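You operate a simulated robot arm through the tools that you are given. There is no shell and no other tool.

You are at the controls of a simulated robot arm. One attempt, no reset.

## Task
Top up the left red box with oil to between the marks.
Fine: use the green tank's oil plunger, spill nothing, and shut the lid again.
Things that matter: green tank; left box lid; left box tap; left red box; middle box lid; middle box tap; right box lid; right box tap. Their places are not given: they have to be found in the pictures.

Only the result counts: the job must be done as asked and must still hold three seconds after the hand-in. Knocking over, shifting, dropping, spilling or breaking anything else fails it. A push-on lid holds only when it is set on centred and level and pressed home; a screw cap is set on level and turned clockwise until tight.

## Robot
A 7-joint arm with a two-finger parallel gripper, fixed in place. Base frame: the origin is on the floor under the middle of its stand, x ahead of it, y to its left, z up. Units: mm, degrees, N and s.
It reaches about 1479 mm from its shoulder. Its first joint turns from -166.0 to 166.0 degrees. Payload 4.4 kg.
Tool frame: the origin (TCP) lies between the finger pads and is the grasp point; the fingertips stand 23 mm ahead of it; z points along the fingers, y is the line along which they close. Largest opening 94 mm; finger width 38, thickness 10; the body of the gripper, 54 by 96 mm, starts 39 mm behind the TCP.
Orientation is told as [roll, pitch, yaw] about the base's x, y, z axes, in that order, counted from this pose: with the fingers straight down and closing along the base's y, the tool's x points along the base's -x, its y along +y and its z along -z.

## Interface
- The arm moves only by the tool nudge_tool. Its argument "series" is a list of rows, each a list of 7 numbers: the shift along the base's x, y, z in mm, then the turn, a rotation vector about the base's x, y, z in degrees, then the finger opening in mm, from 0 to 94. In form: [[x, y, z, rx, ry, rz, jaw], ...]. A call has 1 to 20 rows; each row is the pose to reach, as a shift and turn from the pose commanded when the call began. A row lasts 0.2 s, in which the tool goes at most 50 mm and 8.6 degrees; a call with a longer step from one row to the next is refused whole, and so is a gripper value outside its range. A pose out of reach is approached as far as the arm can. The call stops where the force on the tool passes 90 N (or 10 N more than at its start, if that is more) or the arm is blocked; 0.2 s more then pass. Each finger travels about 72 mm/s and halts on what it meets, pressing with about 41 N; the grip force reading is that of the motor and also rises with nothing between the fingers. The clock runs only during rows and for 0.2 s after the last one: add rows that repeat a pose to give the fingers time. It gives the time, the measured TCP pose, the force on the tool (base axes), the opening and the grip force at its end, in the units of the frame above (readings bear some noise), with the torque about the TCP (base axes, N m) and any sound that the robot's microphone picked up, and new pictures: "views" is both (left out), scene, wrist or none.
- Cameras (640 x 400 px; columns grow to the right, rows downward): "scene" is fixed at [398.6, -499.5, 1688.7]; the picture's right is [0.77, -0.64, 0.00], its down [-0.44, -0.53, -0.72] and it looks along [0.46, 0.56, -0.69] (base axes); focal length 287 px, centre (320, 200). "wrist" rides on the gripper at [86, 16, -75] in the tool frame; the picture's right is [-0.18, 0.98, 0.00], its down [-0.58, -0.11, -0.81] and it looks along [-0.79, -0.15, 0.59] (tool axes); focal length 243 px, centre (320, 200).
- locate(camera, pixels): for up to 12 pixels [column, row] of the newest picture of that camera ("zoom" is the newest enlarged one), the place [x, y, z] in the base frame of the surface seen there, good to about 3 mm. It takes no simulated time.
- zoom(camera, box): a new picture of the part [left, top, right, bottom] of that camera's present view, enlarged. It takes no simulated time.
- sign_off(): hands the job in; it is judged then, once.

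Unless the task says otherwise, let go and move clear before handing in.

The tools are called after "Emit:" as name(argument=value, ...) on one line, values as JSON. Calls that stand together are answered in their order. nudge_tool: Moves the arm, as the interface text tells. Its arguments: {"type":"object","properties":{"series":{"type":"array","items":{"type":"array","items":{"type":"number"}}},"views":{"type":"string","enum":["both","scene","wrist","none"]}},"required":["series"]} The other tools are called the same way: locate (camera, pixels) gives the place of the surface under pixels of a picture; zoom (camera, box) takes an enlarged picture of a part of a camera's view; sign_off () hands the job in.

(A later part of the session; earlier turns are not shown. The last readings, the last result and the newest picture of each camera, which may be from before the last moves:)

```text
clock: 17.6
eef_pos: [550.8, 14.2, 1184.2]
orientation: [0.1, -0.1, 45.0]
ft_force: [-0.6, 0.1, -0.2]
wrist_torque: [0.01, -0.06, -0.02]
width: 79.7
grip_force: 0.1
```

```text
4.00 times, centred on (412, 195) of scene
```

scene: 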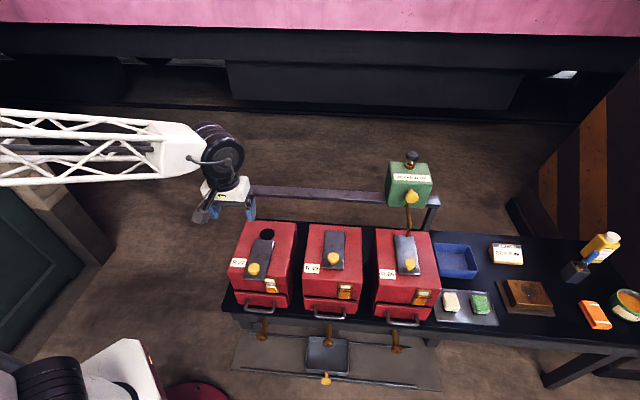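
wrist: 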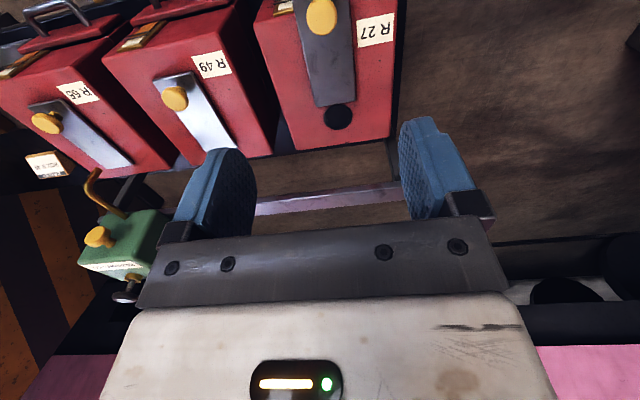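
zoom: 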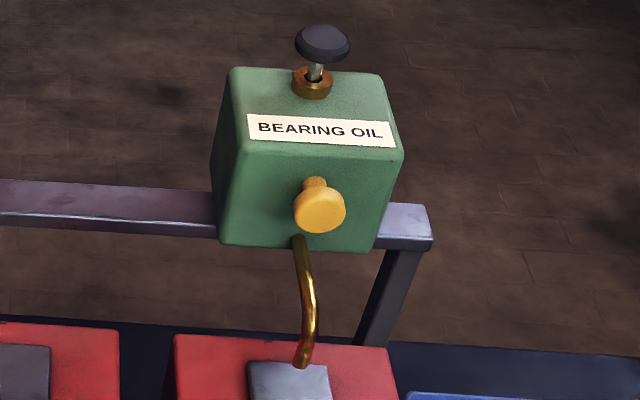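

The hole centre is about (683.5,147.5), the spout tip (1033,-203,915), and the tank knob's face (1079,-159,1037), standing about 41 mm off the tank's front. A job card on the bench is also visible; I'll read it, then travel above the tank knob.

Emit:
zoom(camera="scene", box=[484, 238, 532, 268])

Emit:
nudge_tool(series=[[45, -14, 0, 0, 0, 0, 80], [90, -28, 0, 0, 0, 0, 80], [135, -42, 0, 0, 0, 0, 80], [180, -56, 0, 0, 0, 0, 80], [225, -70, 0, 0, 0, 0, 80], [270, -84, 0, 0, 0, 0, 80], [315, -98, 0, 0, 0, 0, 80], [360, -112, 0, 0, 0, 0, 80], [405, -126, 0, 0, 0, 0, 80], [450, -140, 0, 0, 0, 0, 80], [495, -154, 0, 0, 0, 0, 80], [534, -167, 0, 0, 0, 0, 80], [534, -167, 0, 0, 0, 0, 80]])

```text
13.33 times, centred on (508, 253) of scene
```

zoom: 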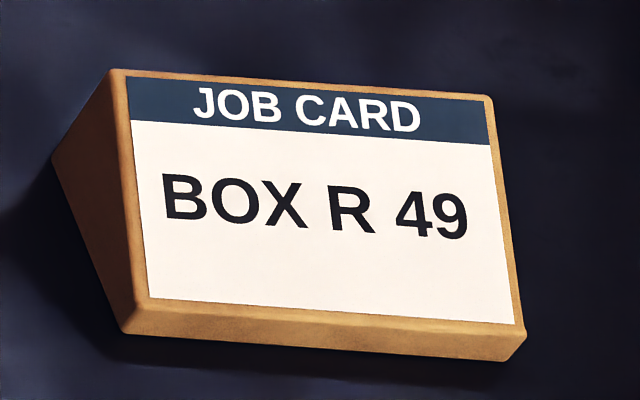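

```text
clock: 20.4
eef_pos: [1087.2, -155.0, 1182.8]
orientation: [0.1, -0.1, 45.0]
ft_force: [-0.6, -0.1, 1.4]
wrist_torque: [0.01, -0.03, 0.0]
width: 80.1
grip_force: 0.1
```

scene: 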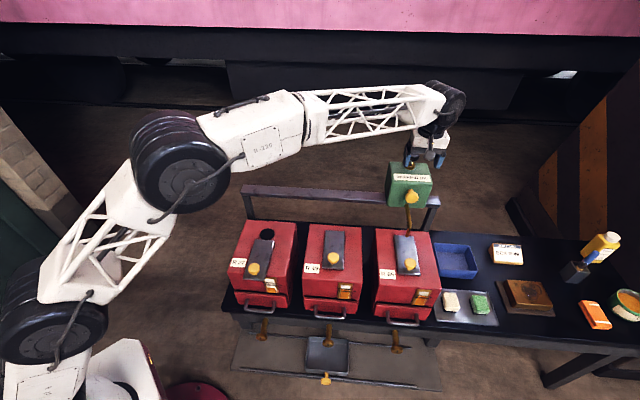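
wrist: 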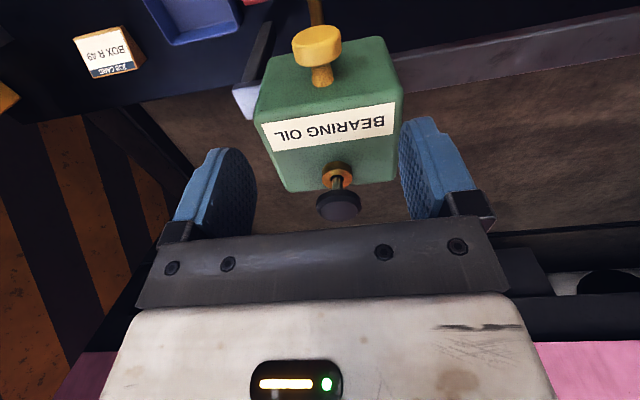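

The card names R 49, but that box already sits between its marks and you asked for the left box, so I'll stay with R 27. The tank's knob shows at wrist (317,45) and the plunger at (338,203); I'll measure both from here before descending.

Emit:
locate(camera="wrist", pixels=[[317, 35], [297, 50], [336, 45], [317, 58], [320, 72], [335, 110], [325, 150], [338, 203], [322, 203], [355, 203], [338, 215], [337, 172]])

Emit:
zoom(camera="wrist", box=[240, 0, 420, 112])

```text
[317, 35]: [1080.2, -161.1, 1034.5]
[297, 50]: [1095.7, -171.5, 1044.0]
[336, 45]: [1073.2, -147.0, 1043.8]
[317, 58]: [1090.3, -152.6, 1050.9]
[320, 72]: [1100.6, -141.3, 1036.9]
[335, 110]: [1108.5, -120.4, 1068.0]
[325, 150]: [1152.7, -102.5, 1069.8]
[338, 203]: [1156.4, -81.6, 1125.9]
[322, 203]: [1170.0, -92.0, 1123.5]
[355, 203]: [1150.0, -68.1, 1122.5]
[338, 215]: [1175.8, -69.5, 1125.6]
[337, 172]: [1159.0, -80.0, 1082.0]
```

```text
3.56 times, centred on (330, 56) of wrist
```

zoom: 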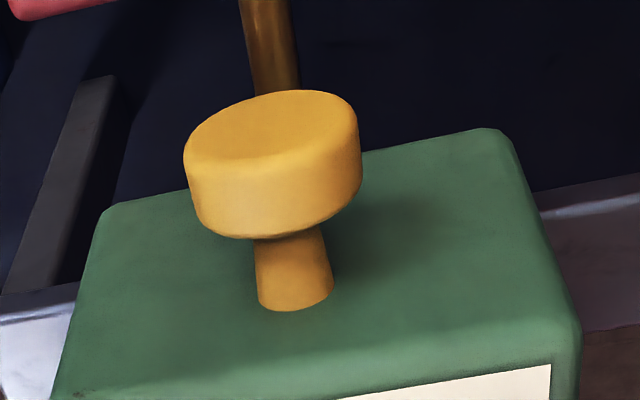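

The knob head is centred near (1086.5,-156,1037) and the TCP is right over it in plan. I'll descend to just above full depth and look again.

Emit:
nudge_tool(series=[[0, 0, -40, 0, 0, 0, 80], [0, 0, -80, 0, 0, 0, 80], [0, 0, -115, 0, 0, 0, 80], [0, 0, -130, 0, 0, 0, 80], [0, 0, -140, 0, 0, 0, 80], [0, 0, -140, 0, 0, 0, 80]])

Emit:
zoom(camera="wrist", box=[200, 60, 440, 240])

Emit:
zoom(camera="scene", box=[376, 120, 456, 220])

```text
clock: 21.8
eef_pos: [1084.8, -154.9, 1044.9]
orientation: [0.1, -0.1, 45.0]
ft_force: [0.0, 0.2, 0.1]
wrist_torque: [-0.01, -0.01, 0.01]
width: 79.9
grip_force: 0.0
```

scene: 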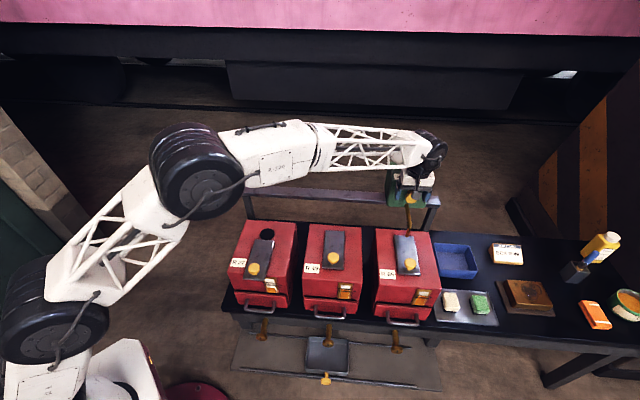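
wrist: 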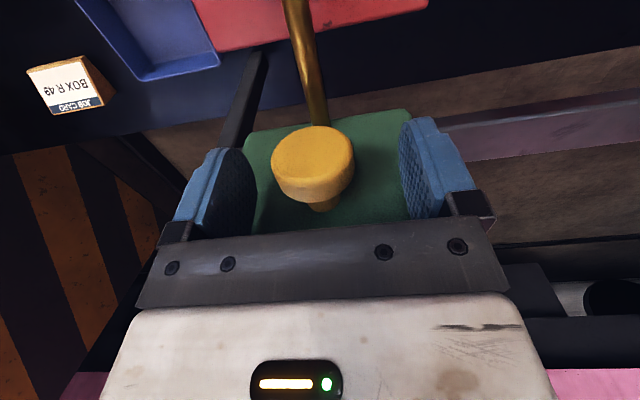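

```text
2.22 times, centred on (320, 150) of wrist
```

zoom: 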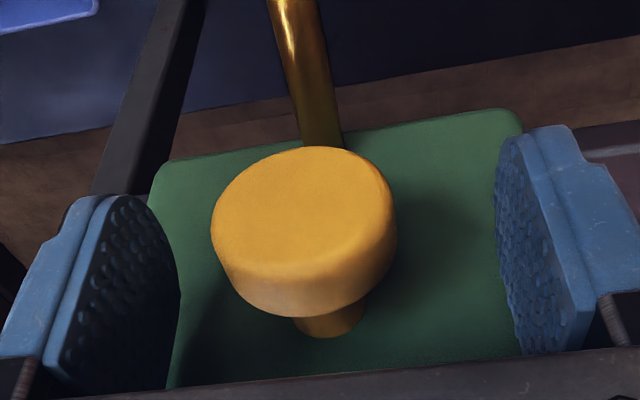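

```text
4.00 times, centred on (416, 170) of scene
```

zoom: 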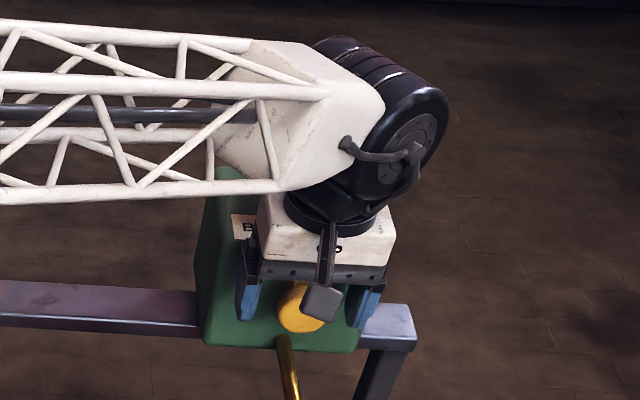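

The knob head (wrist pixel 313,160) sits slightly toward the left finger, much like the lid knob did. I'll shift about 3 mm along +u, lower 3 mm, and close.

Emit:
nudge_tool(series=[[2.3, -2.3, -3, 0, 0, 0, 80], [2.3, -2.3, -3, 0, 0, 0, 65], [2.3, -2.3, -3, 0, 0, 0, 50], [2.3, -2.3, -3, 0, 0, 0, 42], [2.3, -2.3, -3, 0, 0, 0, 36], [2.3, -2.3, -3, 0, 0, 0, 32], [2.3, -2.3, -3, 0, 0, 0, 32]], views="wrist")

```text
clock: 23.4
eef_pos: [1086.7, -155.3, 1042.6]
orientation: [0.2, -0.1, 45.1]
ft_force: [1.0, -0.7, 1.0]
wrist_torque: [-0.03, 0.03, -0.03]
width: 41.6
grip_force: 45.0
```

wrist: 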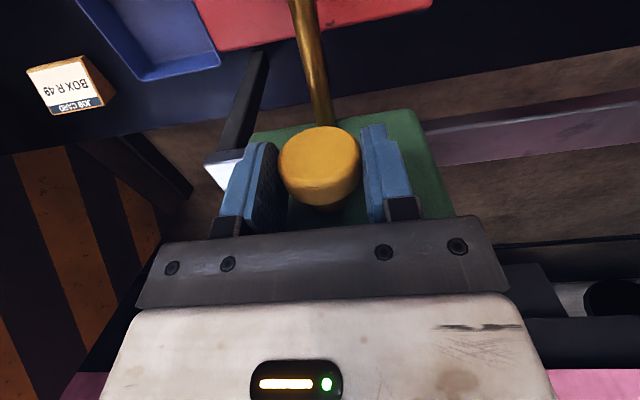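

The tank knob is gripped (41.6 mm, no side load). I'll test a 20 mm slide along the rail toward the left box and check the forces.

Emit:
nudge_tool(series=[[-2.8, 2.8, 0, 0, 0, 0, 32], [-7, 7, 0, 0, 0, 0, 32], [-14, 14, 0, 0, 0, 0, 32], [-14, 14, 0, 0, 0, 0, 32]])

```text
clock: 24.4
eef_pos: [1072.9, -142.6, 1042.2]
orientation: [0.1, -0.1, 45.1]
ft_force: [9.8, 7.1, -6.0]
wrist_torque: [0.17, -0.03, 0.09]
width: 41.4
grip_force: 45.1
```

scene: 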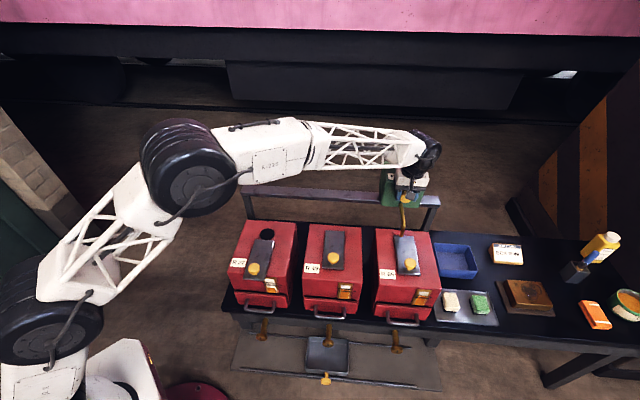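
wrist: 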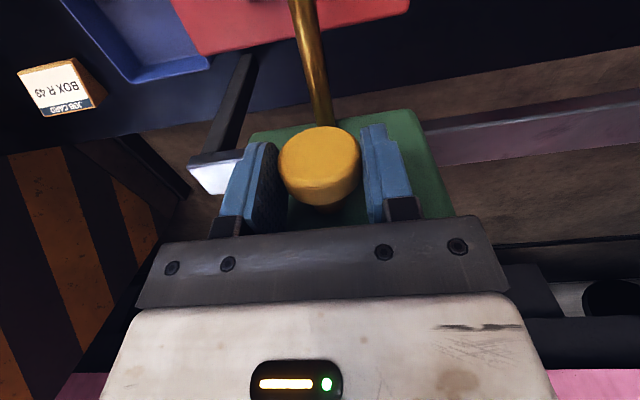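

The tank slides freely; a 12 N pull toward the rail shows the rail runs along about (-0.698,0.716). I'll continue 100 mm with that correction.

Emit:
nudge_tool(series=[[-6.8, 7.4, 0, 0, 0, 0, 32], [-13.8, 14.5, 0, 0, 0, 0, 32], [-27.8, 28.8, 0, 0, 0, 0, 32], [-41.7, 43.2, 0, 0, 0, 0, 32], [-55.7, 57.5, 0, 0, 0, 0, 32], [-69.7, 71.8, 0, 0, 0, 0, 32], [-69.7, 71.8, 0, 0, 0, 0, 32]], views="scene")

```text
clock: 26.0
eef_pos: [1003.7, -73.0, 1041.9]
orientation: [0.0, -0.1, 45.0]
ft_force: [-7.9, -10.5, 20.2]
wrist_torque: [-0.18, -0.22, 0.12]
width: 41.6
grip_force: 44.7
```

scene: 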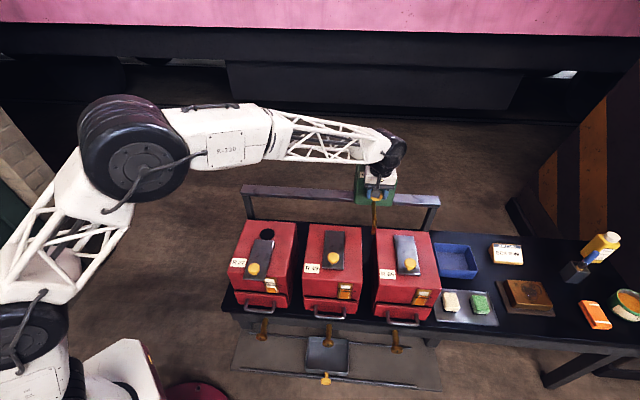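

Forces remain small. I'll trim slightly and slide 150 mm more.

Emit:
nudge_tool(series=[[-7.2, 6.9, 0.2, 0, 0, 0, 32], [-21.2, 21.2, 0.2, 0, 0, 0, 32], [-35.2, 35.5, 0.2, 0, 0, 0, 32], [-49.2, 49.8, 0.2, 0, 0, 0, 32], [-63.2, 64.1, 0.2, 0, 0, 0, 32], [-77.2, 78.4, 0.2, 0, 0, 0, 32], [-91.2, 92.7, 0.2, 0, 0, 0, 32], [-105.2, 107, 0.2, 0, 0, 0, 32], [-105.2, 107, 0.2, 0, 0, 0, 32]], views="scene")

```text
clock: 28.0
eef_pos: [896.1, 36.7, 1041.9]
orientation: [0.2, 0.0, 45.1]
ft_force: [-29.3, -26.0, -14.9]
wrist_torque: [-0.51, 0.42, 0.02]
width: 41.6
grip_force: 44.7
```

scene: 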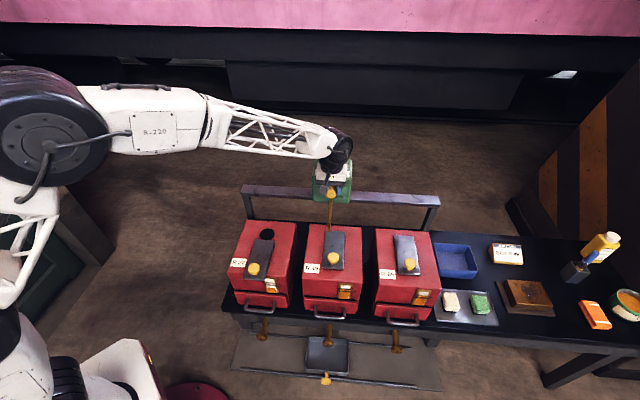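

The pull is now −39 N toward the front, so the rail is very nearly at 45°. I'll trim by 0.7 mm and slide 120 mm more.

Emit:
nudge_tool(series=[[-0.5, -0.5, 0, 0, 0, 0, 32], [-11.1, 10.1, 0, 0, 0, 0, 32], [-21.7, 20.7, 0, 0, 0, 0, 32], [-32.3, 31.3, 0, 0, 0, 0, 32], [-42.9, 41.9, 0, 0, 0, 0, 32], [-53.5, 52.5, 0, 0, 0, 0, 32], [-64.1, 63.1, 0, 0, 0, 0, 32], [-74.7, 73.7, 0, 0, 0, 0, 32], [-85.3, 84.3, 0, 0, 0, 0, 32], [-85.3, 84.3, 0, 0, 0, 0, 32]], views="scene")

```text
clock: 30.2
eef_pos: [812.2, 123.1, 1042.7]
orientation: [0.0, -0.2, 45.0]
ft_force: [28.5, 27.5, -11.2]
wrist_torque: [0.49, -0.5, 0.06]
width: 41.8
grip_force: 44.5
```

scene: 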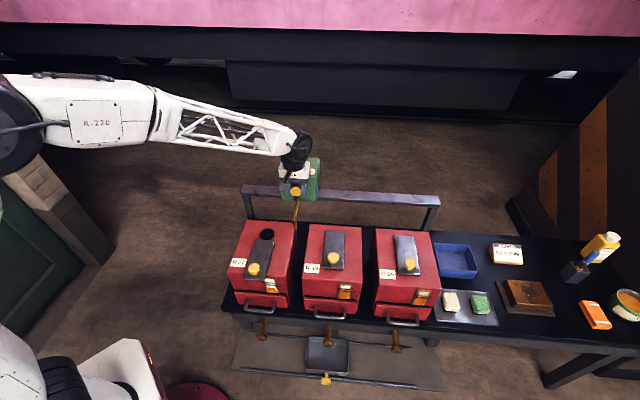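

About 391 mm covered of roughly 495. I'll trim and slide 75 mm more, then measure the spout tip against the hole.

Emit:
nudge_tool(series=[[0.5, 0.5, 0, 0, 0, 0, 32], [-6.5, 7.6, 0, 0, 0, 0, 32], [-17.1, 18.3, 0, 0, 0, 0, 32], [-27.6, 28.9, 0, 0, 0, 0, 32], [-38.2, 39.6, 0, 0, 0, 0, 32], [-45.2, 46.7, 0, 0, 0, 0, 32], [-52.2, 53.8, 0, 0, 0, 0, 32], [-52.2, 53.8, 0, 0, 0, 0, 32]])

Emit:
zoom(camera="scene", box=[224, 180, 320, 240])

Emit:
zoom(camera="wrist", box=[200, 0, 440, 150])

```text
clock: 32.0
eef_pos: [761.1, 173.7, 1042.3]
orientation: [0.1, -0.1, 45.0]
ft_force: [-6.7, -6.9, 18.4]
wrist_torque: [0.07, -0.15, -0.07]
width: 41.8
grip_force: 44.5
```

scene: 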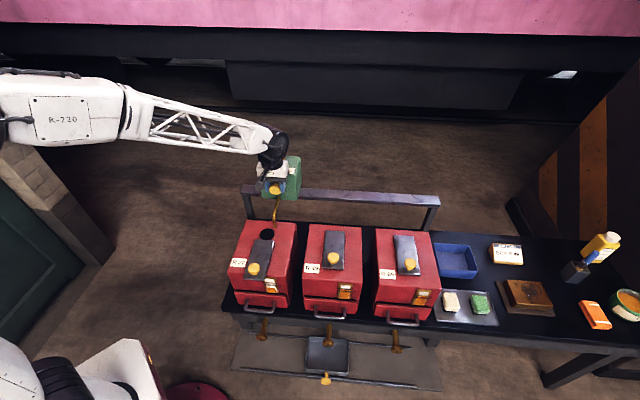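
wrist: 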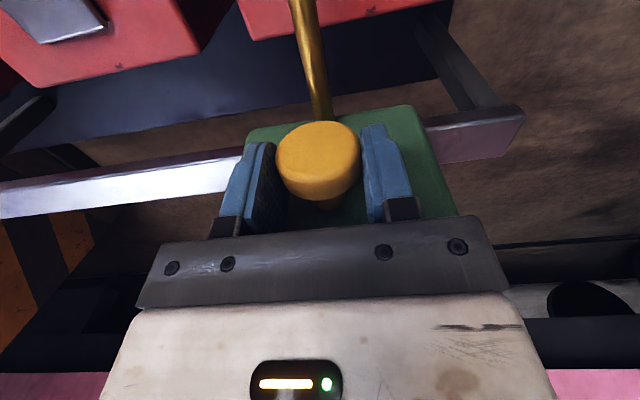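

```text
6.67 times, centred on (272, 210) of scene
```

zoom: 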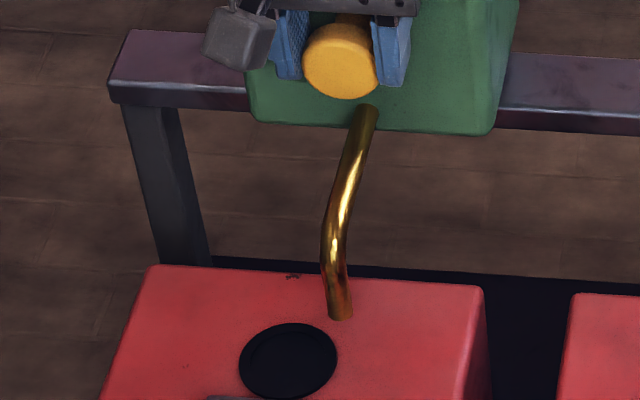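

```text
2.67 times, centred on (320, 75) of wrist
```

zoom: 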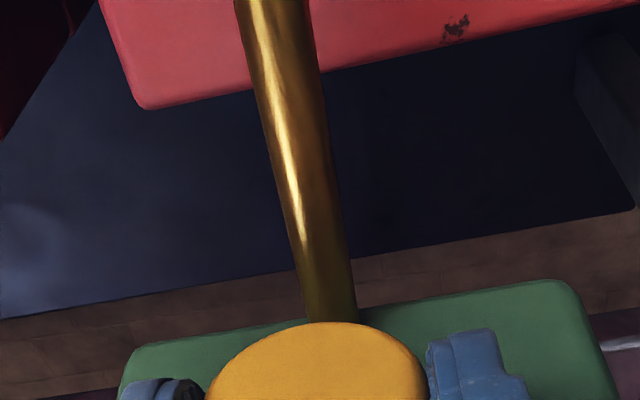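

The spout tip is now near scene (275,227), still about 30 mm short of the hole (267,234). I'll locate it precisely.

Emit:
locate(camera="scene", pixels=[[275, 227], [274, 226], [275, 226], [276, 227], [275, 224], [275, 222], [267, 234], [274, 218]])

Emit:
zoom(camera="scene", box=[256, 214, 288, 244])

```text
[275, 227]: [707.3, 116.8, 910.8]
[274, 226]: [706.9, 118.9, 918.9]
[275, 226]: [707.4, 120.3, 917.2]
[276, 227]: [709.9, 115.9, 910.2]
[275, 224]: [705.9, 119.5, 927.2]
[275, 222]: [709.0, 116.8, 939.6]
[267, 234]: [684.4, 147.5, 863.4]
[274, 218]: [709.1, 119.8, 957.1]
```

```text
13.33 times, centred on (272, 229) of scene
```

zoom: 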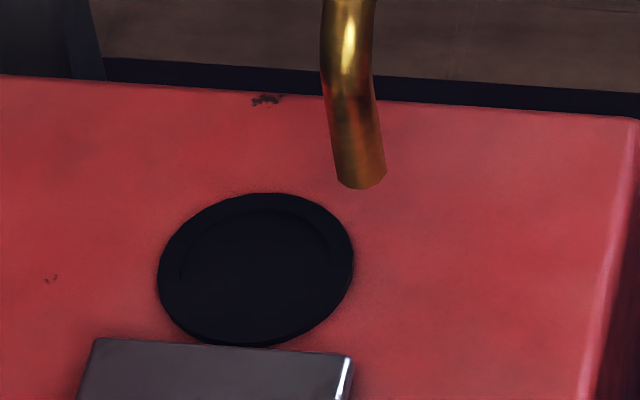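

The tip centre is at about (711,122,911) and the hole centre at (684,147.5), so 37 mm remain along the rail. I'll slide that far and check alignment.

Emit:
nudge_tool(series=[[-7, 7.1, 0.2, 0, 0, 0, 32], [-14, 14.2, 0.2, 0, 0, 0, 32], [-21, 21.3, 0.2, 0, 0, 0, 32], [-26, 26.4, 0.2, 0, 0, 0, 32], [-26, 26.4, 0.2, 0, 0, 0, 32]])

Emit:
zoom(camera="scene", box=[248, 206, 288, 244])

```text
clock: 33.2
eef_pos: [735.9, 198.9, 1041.8]
orientation: [-0.1, -0.2, 44.9]
ft_force: [46.6, -66.4, 10.4]
wrist_torque: [-1.2, -0.66, -0.36]
width: 41.7
grip_force: 45.1
```

scene: 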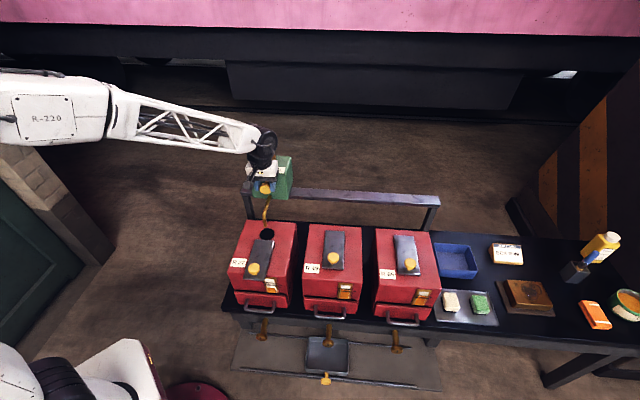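
wrist: 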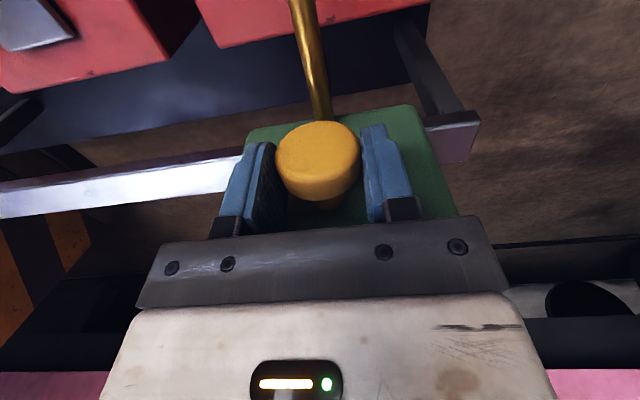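

```text
10.53 times, centred on (268, 225) of scene
```

zoom: 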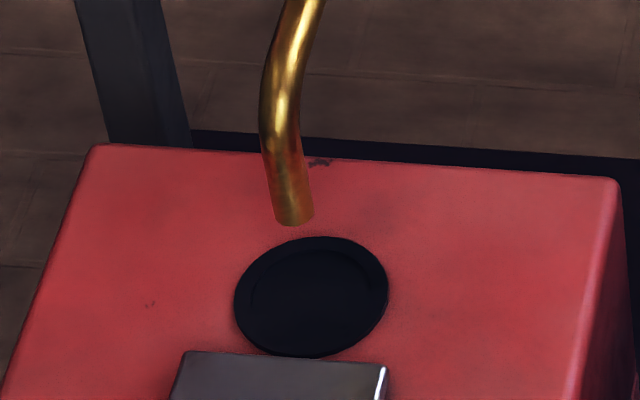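

An 80 N push-back along the rail shows the tank reached its end stop, with the spout tip now over the hole (zoom 294,215 against hole 311,297 directly below it). I'll back off 1.5 mm to unload, then check before releasing.

Emit:
nudge_tool(series=[[1.0, -1.0, -0.2, 0, 0, 0, 32], [1.0, -1.0, -0.2, 0, 0, 0, 32]], views="scene")

Emit:
locate(camera="scene", pixels=[[265, 226], [266, 226], [265, 225], [266, 224], [267, 234], [264, 218]])

```text
clock: 33.8
eef_pos: [734.4, 200.8, 1042.0]
orientation: [0.2, 0.0, 45.0]
ft_force: [21.8, -32.7, 15.4]
wrist_torque: [-0.52, -0.71, -0.24]
width: 48.9
grip_force: 19.3
```

scene: 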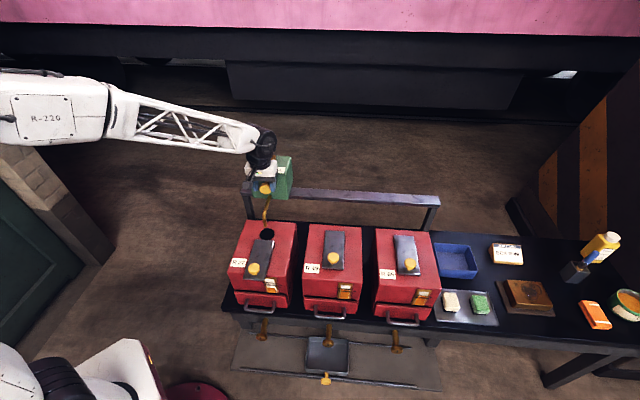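

```text
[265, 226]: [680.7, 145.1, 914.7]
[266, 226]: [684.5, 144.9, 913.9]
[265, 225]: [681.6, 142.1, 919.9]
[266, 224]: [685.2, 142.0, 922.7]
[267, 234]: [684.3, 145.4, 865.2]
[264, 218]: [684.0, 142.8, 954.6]
```

The measured tip front surface (684,145,914) is right above the hole centre (684,147), well within its 24 mm radius. I'll open the fingers to release the knob and rise clear.

Emit:
nudge_tool(series=[[0.7, -0.7, 0, 0, 0, 0, 60], [0.7, -0.7, 0, 0, 0, 0, 75], [0.7, -0.7, 0, 0, 0, 0, 80], [0.7, -0.7, 0, 0, 0, 0, 80]], views="both")

```text
clock: 34.8
eef_pos: [736.2, 198.8, 1040.3]
orientation: [0.0, -0.1, 45.1]
ft_force: [1.0, -0.1, 0.2]
wrist_torque: [0.02, -0.01, -0.02]
width: 79.9
grip_force: 0.1
```

scene: 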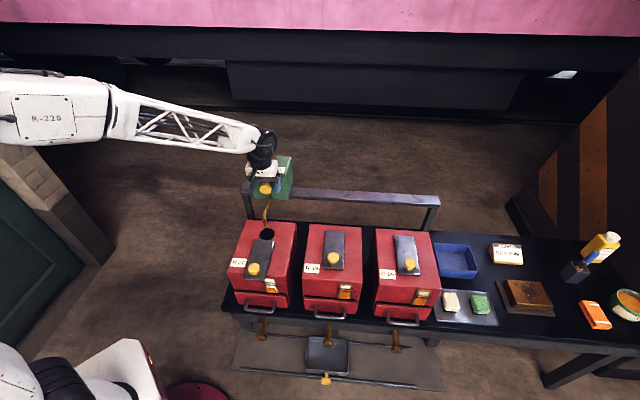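
wrist: 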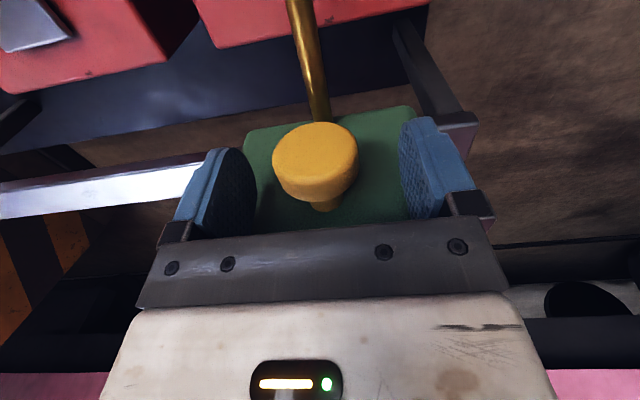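

The knob is free with no load. I'll rise 160 mm, clear of the plunger height, and look at the tank and hole.

Emit:
nudge_tool(series=[[0, 0, 40, 0, 0, 0, 80], [0, 0, 80, 0, 0, 0, 80], [0, 0, 120, 0, 0, 0, 80], [0, 0, 160, 0, 0, 0, 80], [0, 0, 160, 0, 0, 0, 80]])

Emit:
zoom(camera="scene", box=[248, 206, 288, 244])

Emit:
locate(camera="wrist", pixels=[[338, 203], [325, 203], [352, 203], [338, 212], [338, 195], [337, 172]])

```text
clock: 36.0
eef_pos: [735.4, 200.7, 1201.5]
orientation: [0.1, 0.0, 45.0]
ft_force: [0.2, 0.4, 0.7]
wrist_torque: [0.01, 0.02, 0.02]
width: 80.2
grip_force: 0.0
```

scene: 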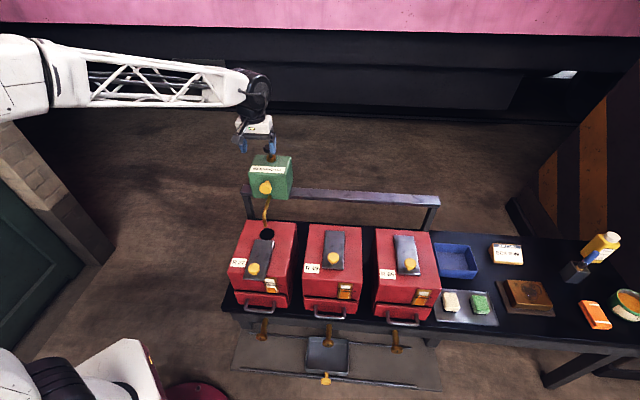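
wrist: 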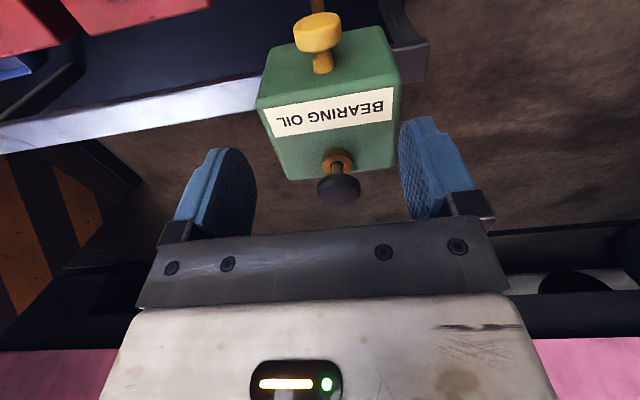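

```text
10.53 times, centred on (268, 225) of scene
```

zoom: 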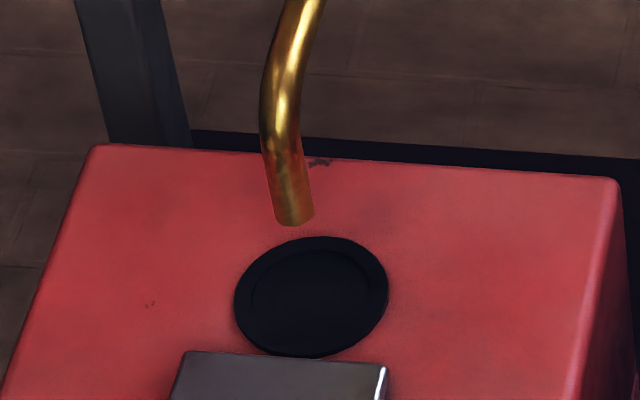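

```text
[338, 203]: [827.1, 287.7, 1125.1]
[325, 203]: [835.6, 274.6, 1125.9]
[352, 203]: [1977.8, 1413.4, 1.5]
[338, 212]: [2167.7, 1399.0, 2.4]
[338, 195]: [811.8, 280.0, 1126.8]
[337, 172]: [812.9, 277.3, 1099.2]
```

The plunger's black disc is at wrist (338,190). I'll measure its edges and centre.

Emit:
locate(camera="wrist", pixels=[[338, 190], [321, 190], [357, 188], [338, 180], [338, 202], [330, 185], [347, 185], [336, 160], [315, 30], [300, 100], [360, 140]])

Emit:
zoom(camera="wrist", box=[280, 130, 400, 220])

Emit:
zoom(camera="scene", box=[240, 130, 304, 190])

```text
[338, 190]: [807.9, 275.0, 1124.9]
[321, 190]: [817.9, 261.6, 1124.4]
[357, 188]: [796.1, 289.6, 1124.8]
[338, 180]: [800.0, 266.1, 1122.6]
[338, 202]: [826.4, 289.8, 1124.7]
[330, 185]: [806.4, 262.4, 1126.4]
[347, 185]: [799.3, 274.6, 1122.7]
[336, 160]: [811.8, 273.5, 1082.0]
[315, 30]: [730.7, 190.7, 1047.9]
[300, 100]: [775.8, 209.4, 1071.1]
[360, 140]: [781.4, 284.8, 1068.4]
```

```text
4.44 times, centred on (340, 175) of wrist
```

zoom: 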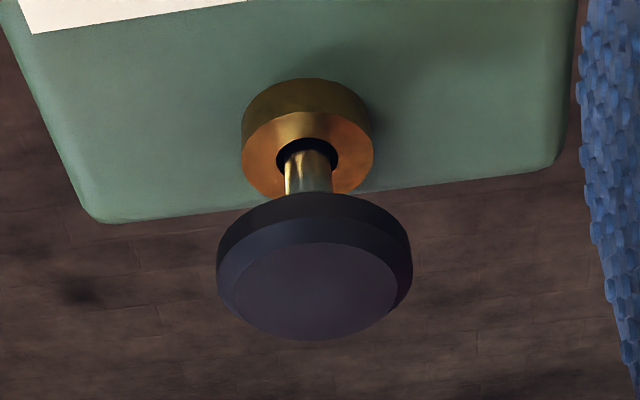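

```text
6.67 times, centred on (272, 160) of scene
```

zoom: 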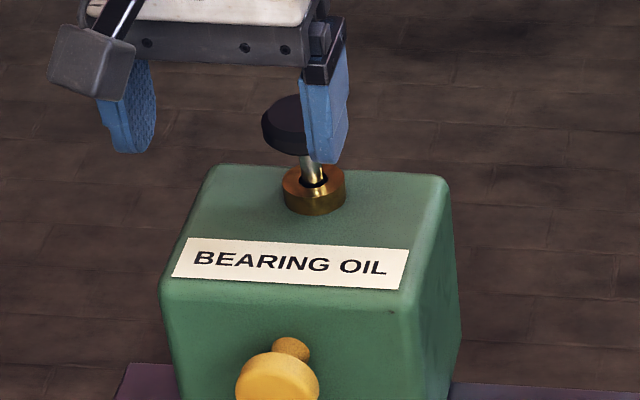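

The plunger disc's top is at z≈1125, centred near (811,277), with its collar at z≈1083. I'll close the fingers and move over it.

Emit:
nudge_tool(series=[[0, 0, 0, 0, 0, 0, 60], [15, 15, 0, 0, 0, 0, 30], [38, 38, 0, 0, 0, 0, 10], [60, 60, 0, 0, 0, 0, 0], [75.6, 76.3, 0, 0, 0, 0, 0], [75.6, 76.3, 0, 0, 0, 0, 0]])

Emit:
zoom(camera="wrist", box=[220, 40, 420, 240])

Emit:
zoom(camera="scene", box=[254, 274, 286, 294])

```text
clock: 37.4
eef_pos: [813.8, 275.5, 1202.3]
orientation: [0.1, -0.2, 45.1]
ft_force: [0.4, -0.5, -0.4]
wrist_torque: [-0.02, 0.0, 0.03]
width: 0.0
grip_force: 41.2
```

scene: 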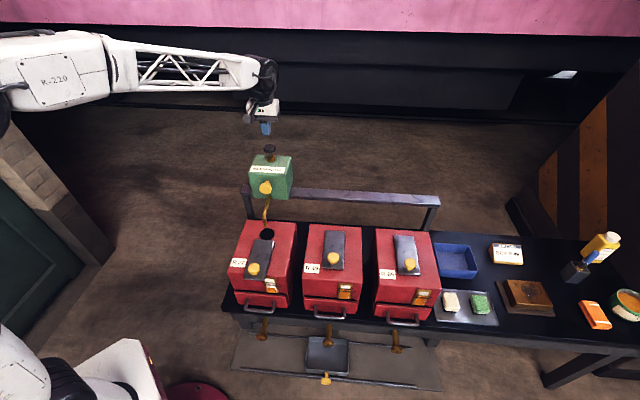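
wrist: 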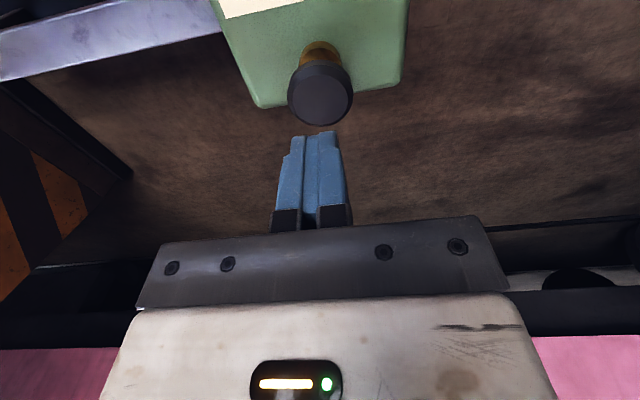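

```text
2.00 times, centred on (320, 140) of wrist
```

zoom: 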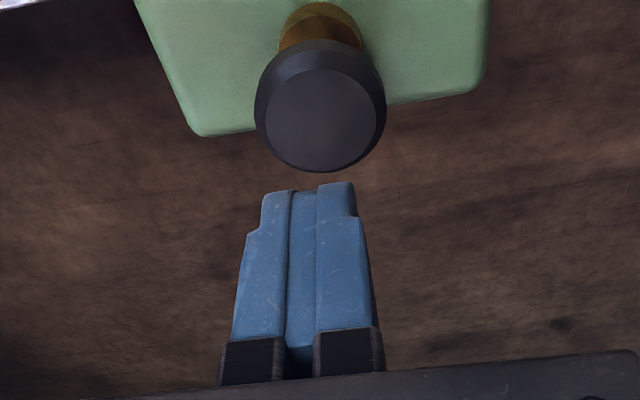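

```text
16.00 times, centred on (270, 284) of scene
```

zoom: 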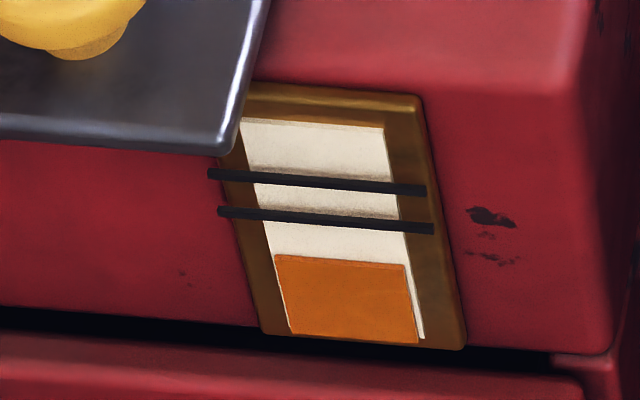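

The sight glass stays visible to the scene camera. I'll locate the disc centre (wrist 320,100) from this pose to centre the fingers on it.

Emit:
locate(camera="wrist", pixels=[[320, 100], [300, 100], [341, 98], [320, 80], [320, 118], [292, 105], [348, 100]])

Emit:
locate(camera="scene", pixels=[[270, 147], [269, 146], [271, 146], [270, 148], [267, 147], [273, 148]])

```text
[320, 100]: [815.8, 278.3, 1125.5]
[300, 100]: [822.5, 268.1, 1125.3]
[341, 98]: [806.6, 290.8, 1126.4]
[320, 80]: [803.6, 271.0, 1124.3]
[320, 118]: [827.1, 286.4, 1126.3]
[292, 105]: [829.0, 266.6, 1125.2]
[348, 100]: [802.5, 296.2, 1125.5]
```

```text
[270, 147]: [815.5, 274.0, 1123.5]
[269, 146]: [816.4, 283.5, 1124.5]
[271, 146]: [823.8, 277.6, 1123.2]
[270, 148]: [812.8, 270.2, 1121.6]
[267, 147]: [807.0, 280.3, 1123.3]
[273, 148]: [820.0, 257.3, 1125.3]
```

The disc centre is about (815,279), 2–3 mm from the tool axis. I'll shift onto it and come down to just above contact.

Emit:
nudge_tool(series=[[2, 2.5, -15, 0, 0, 0, 0], [2, 2.5, -35, 0, 0, 0, 0], [2, 2.5, -45, 0, 0, 0, 0], [2, 2.5, -45, 0, 0, 0, 0]])

Emit:
zoom(camera="scene", box=[240, 110, 304, 170])

```text
clock: 38.4
eef_pos: [814.0, 279.8, 1154.2]
orientation: [0.1, -0.1, 44.9]
ft_force: [-0.5, 0.1, 0.0]
wrist_torque: [-0.02, 0.02, 0.02]
width: 0.0
grip_force: 40.6
```

scene: 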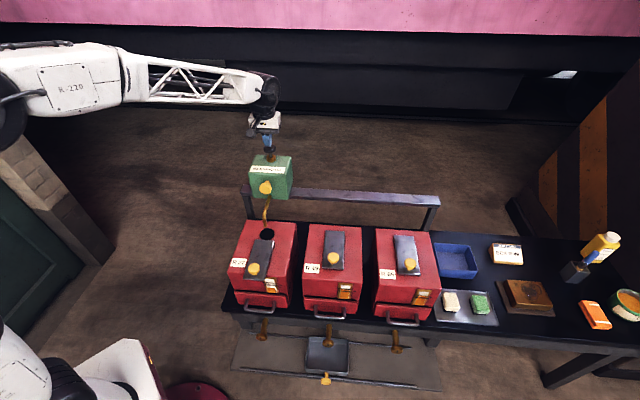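
wrist: 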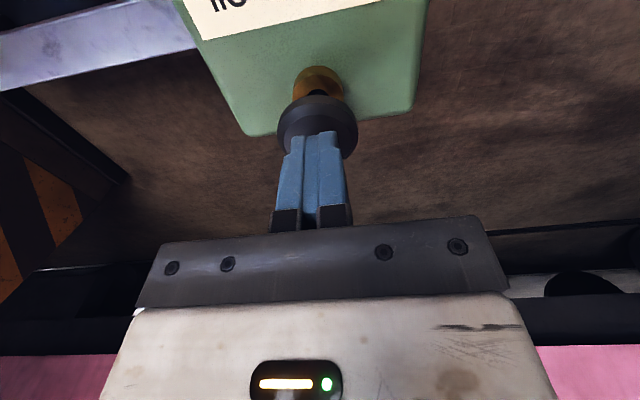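

```text
6.67 times, centred on (272, 140) of scene
```

zoom: 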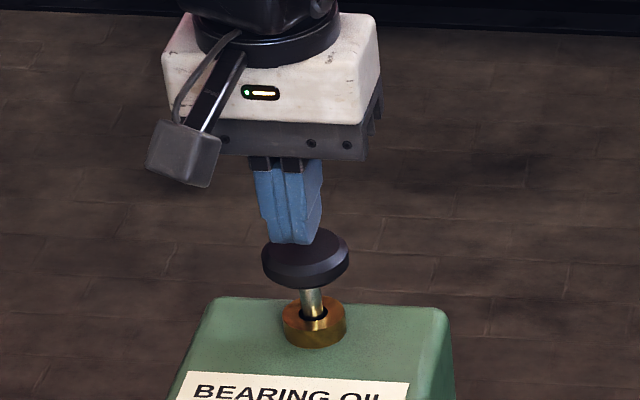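

The fingertips sit about 5 mm above the disc and centred on it. I'll descend in small steps to contact and a light 4 mm press, then check force and gauge.

Emit:
nudge_tool(series=[[1, -0.5, -3, 0, 0, 0, 0], [1, -0.5, -6, 0, 0, 0, 0], [1, -0.5, -10, 0, 0, 0, 0]], views="scene")

Emit:
zoom(camera="scene", box=[254, 274, 286, 294])

Emit:
zoom(camera="scene", box=[248, 206, 288, 244])

```text
clock: 39.2
eef_pos: [816.7, 278.2, 1144.6]
orientation: [0.1, -0.1, 45.0]
ft_force: [-1.1, -2.0, 3.9]
wrist_torque: [-0.09, 0.05, -0.01]
width: 0.1
grip_force: 40.9
```

scene: 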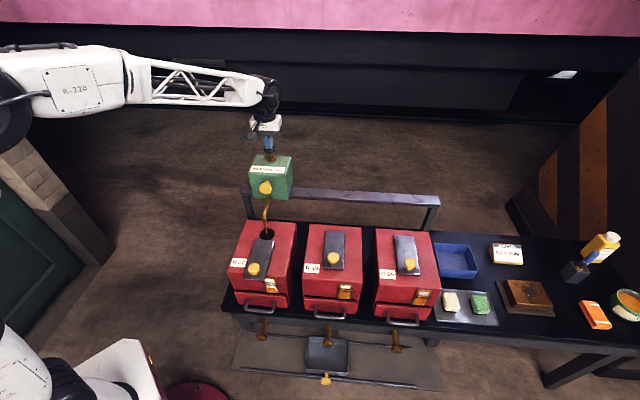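

```text
16.00 times, centred on (270, 284) of scene
```

zoom: 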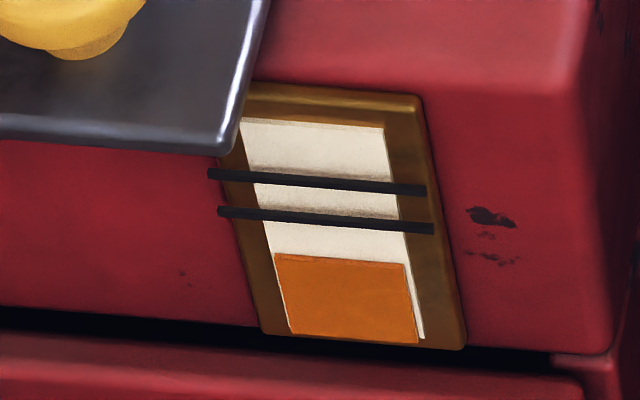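

```text
10.53 times, centred on (268, 225) of scene
```

zoom: 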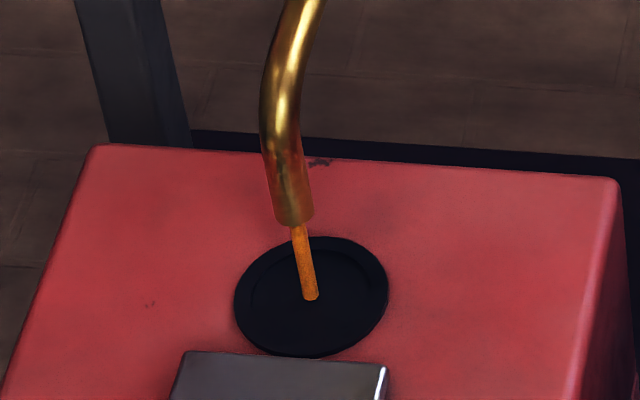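

Oil is flowing from the spout straight into the middle of the hole, at only 4 N. I'll hold the plunger here briefly and read the gauge for the flow rate.

Emit:
nudge_tool(series=[[0, 0, 0, 0, 0, 0, 0], [0, 0, 0, 0, 0, 0, 0], [0, 0, 0, 0, 0, 0, 0]], views="none")

Emit:
zoom(camera="scene", box=[254, 274, 286, 294])

Emit:
zoom(camera="scene", box=[248, 206, 288, 244])

```text
clock: 40.0
eef_pos: [815.4, 278.1, 1144.5]
orientation: [0.2, -0.1, 45.0]
ft_force: [2.5, -0.9, 4.0]
wrist_torque: [-0.08, 0.0, 0.0]
width: 0.1
grip_force: 40.7
```

```text
16.00 times, centred on (270, 284) of scene
```

zoom: 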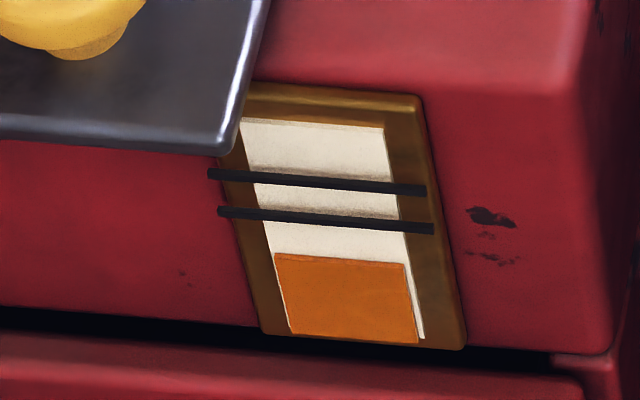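

```text
10.53 times, centred on (268, 225) of scene
```

zoom: 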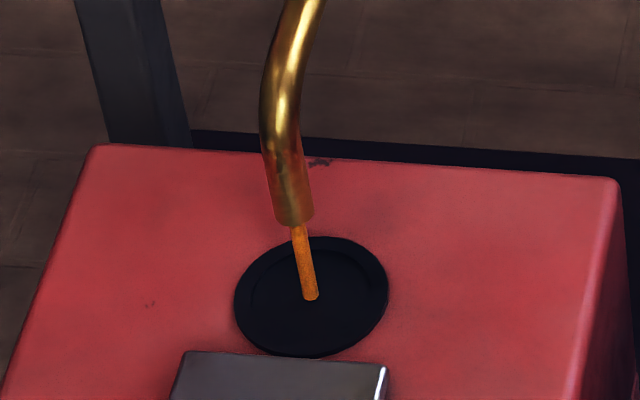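

The stream continues but the level has risen only a pixel or so in 0.8 s. I'll press 4 mm deeper and hold, re-reading the gauge.

Emit:
nudge_tool(series=[[0, 0, -2, 0, 0, 0, 0], [0, 0, -4, 0, 0, 0, 0], [0, 0, -4, 0, 0, 0, 0], [0, 0, -4, 0, 0, 0, 0]], views="none")

Emit:
zoom(camera="scene", box=[254, 274, 286, 294])

Emit:
zoom(camera="scene", box=[248, 206, 288, 244])

```text
clock: 41.0
eef_pos: [815.2, 277.8, 1141.5]
orientation: [0.1, -0.1, 45.0]
ft_force: [1.4, 0.7, 4.1]
wrist_torque: [-0.06, -0.01, 0.01]
width: 0.0
grip_force: 40.7
```

```text
16.00 times, centred on (270, 284) of scene
```

zoom: 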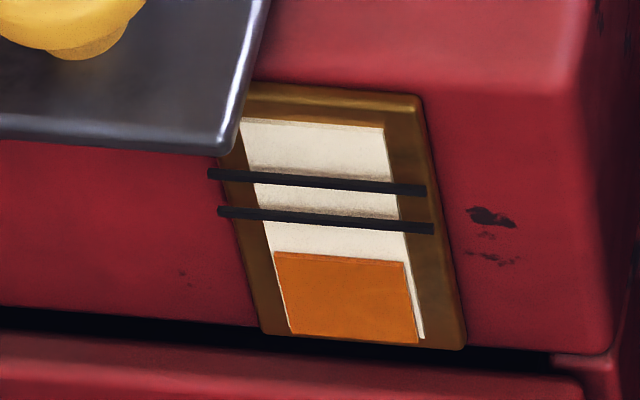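

```text
10.53 times, centred on (268, 225) of scene
```

zoom: 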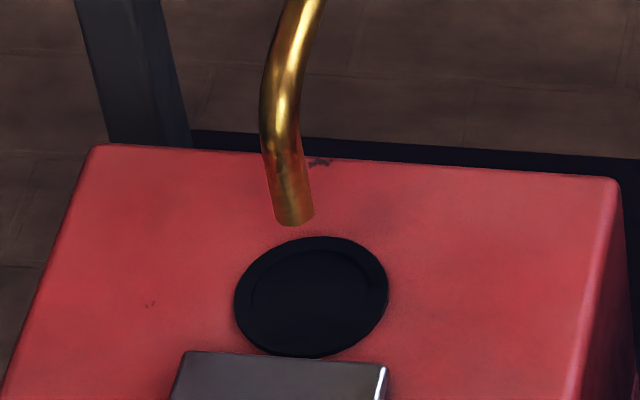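

The stream has stopped, and the level is up only about 3 px, so the plunger acts as a pump delivering per stroke. I'll press 6 mm deeper and see how much comes.

Emit:
nudge_tool(series=[[0, 0, -3, 0, 0, 0, 0], [0, 0, -6, 0, 0, 0, 0]], views="none")

Emit:
zoom(camera="scene", box=[254, 274, 286, 294])

Emit:
zoom(camera="scene", box=[248, 206, 288, 244])

```text
clock: 41.6
eef_pos: [814.6, 278.6, 1136.7]
orientation: [0.1, -0.1, 45.0]
ft_force: [0.4, 2.9, 7.3]
wrist_torque: [-0.01, 0.05, -0.04]
width: 0.0
grip_force: 40.6
```

```text
16.00 times, centred on (270, 284) of scene
```

zoom: 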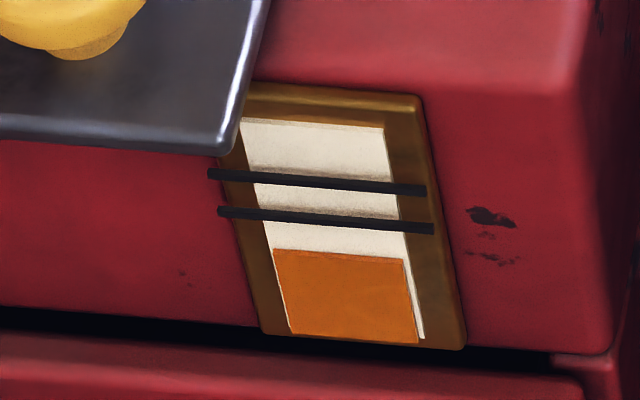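

```text
10.53 times, centred on (268, 225) of scene
```

zoom: 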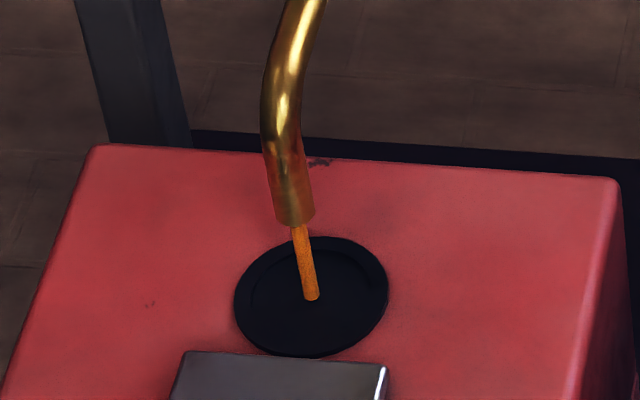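

Oil flows as the plunger travels down; the level is now about y=249 (roughly 0.5 px per mm). I'll press on another 10 mm toward the end of the stroke.

Emit:
nudge_tool(series=[[0, 0, -3, 0, 0, 0, 0], [0, 0, -6, 0, 0, 0, 0], [0, 0, -9, 0, 0, 0, 0], [0, 0, -9, 0, 0, 0, 0]], views="scene")

Emit:
zoom(camera="scene", box=[254, 274, 286, 294])

Emit:
zoom(camera="scene", box=[240, 125, 304, 185])

```text
clock: 42.6
eef_pos: [815.4, 279.7, 1126.7]
orientation: [0.1, -0.1, 45.0]
ft_force: [-0.5, -4.8, 10.4]
wrist_torque: [-0.22, 0.15, 0.01]
width: 0.1
grip_force: 41.2
heard: click
```

scene: 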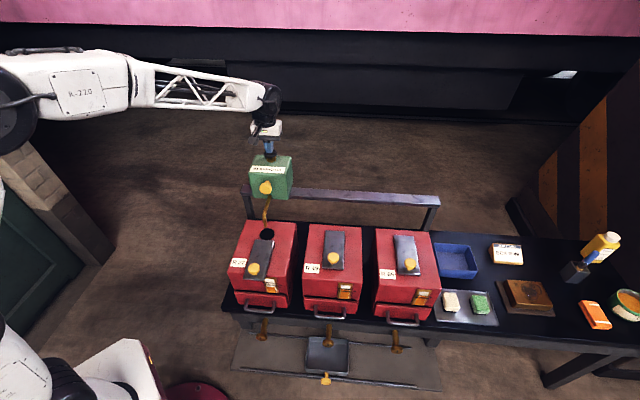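

```text
16.00 times, centred on (270, 284) of scene
```

zoom: 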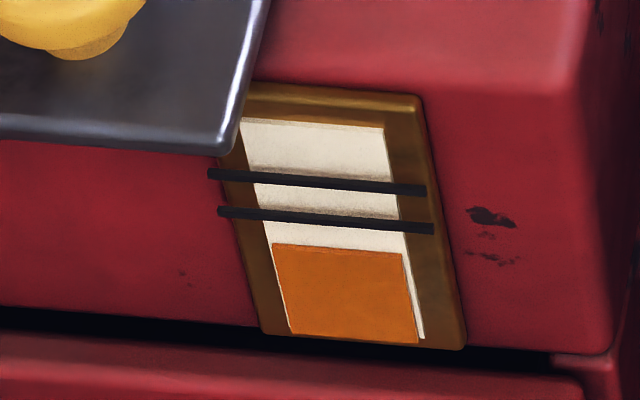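

```text
6.67 times, centred on (272, 155) of scene
```

zoom: 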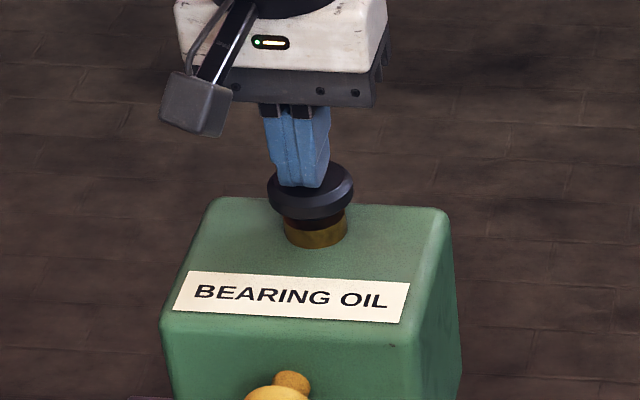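

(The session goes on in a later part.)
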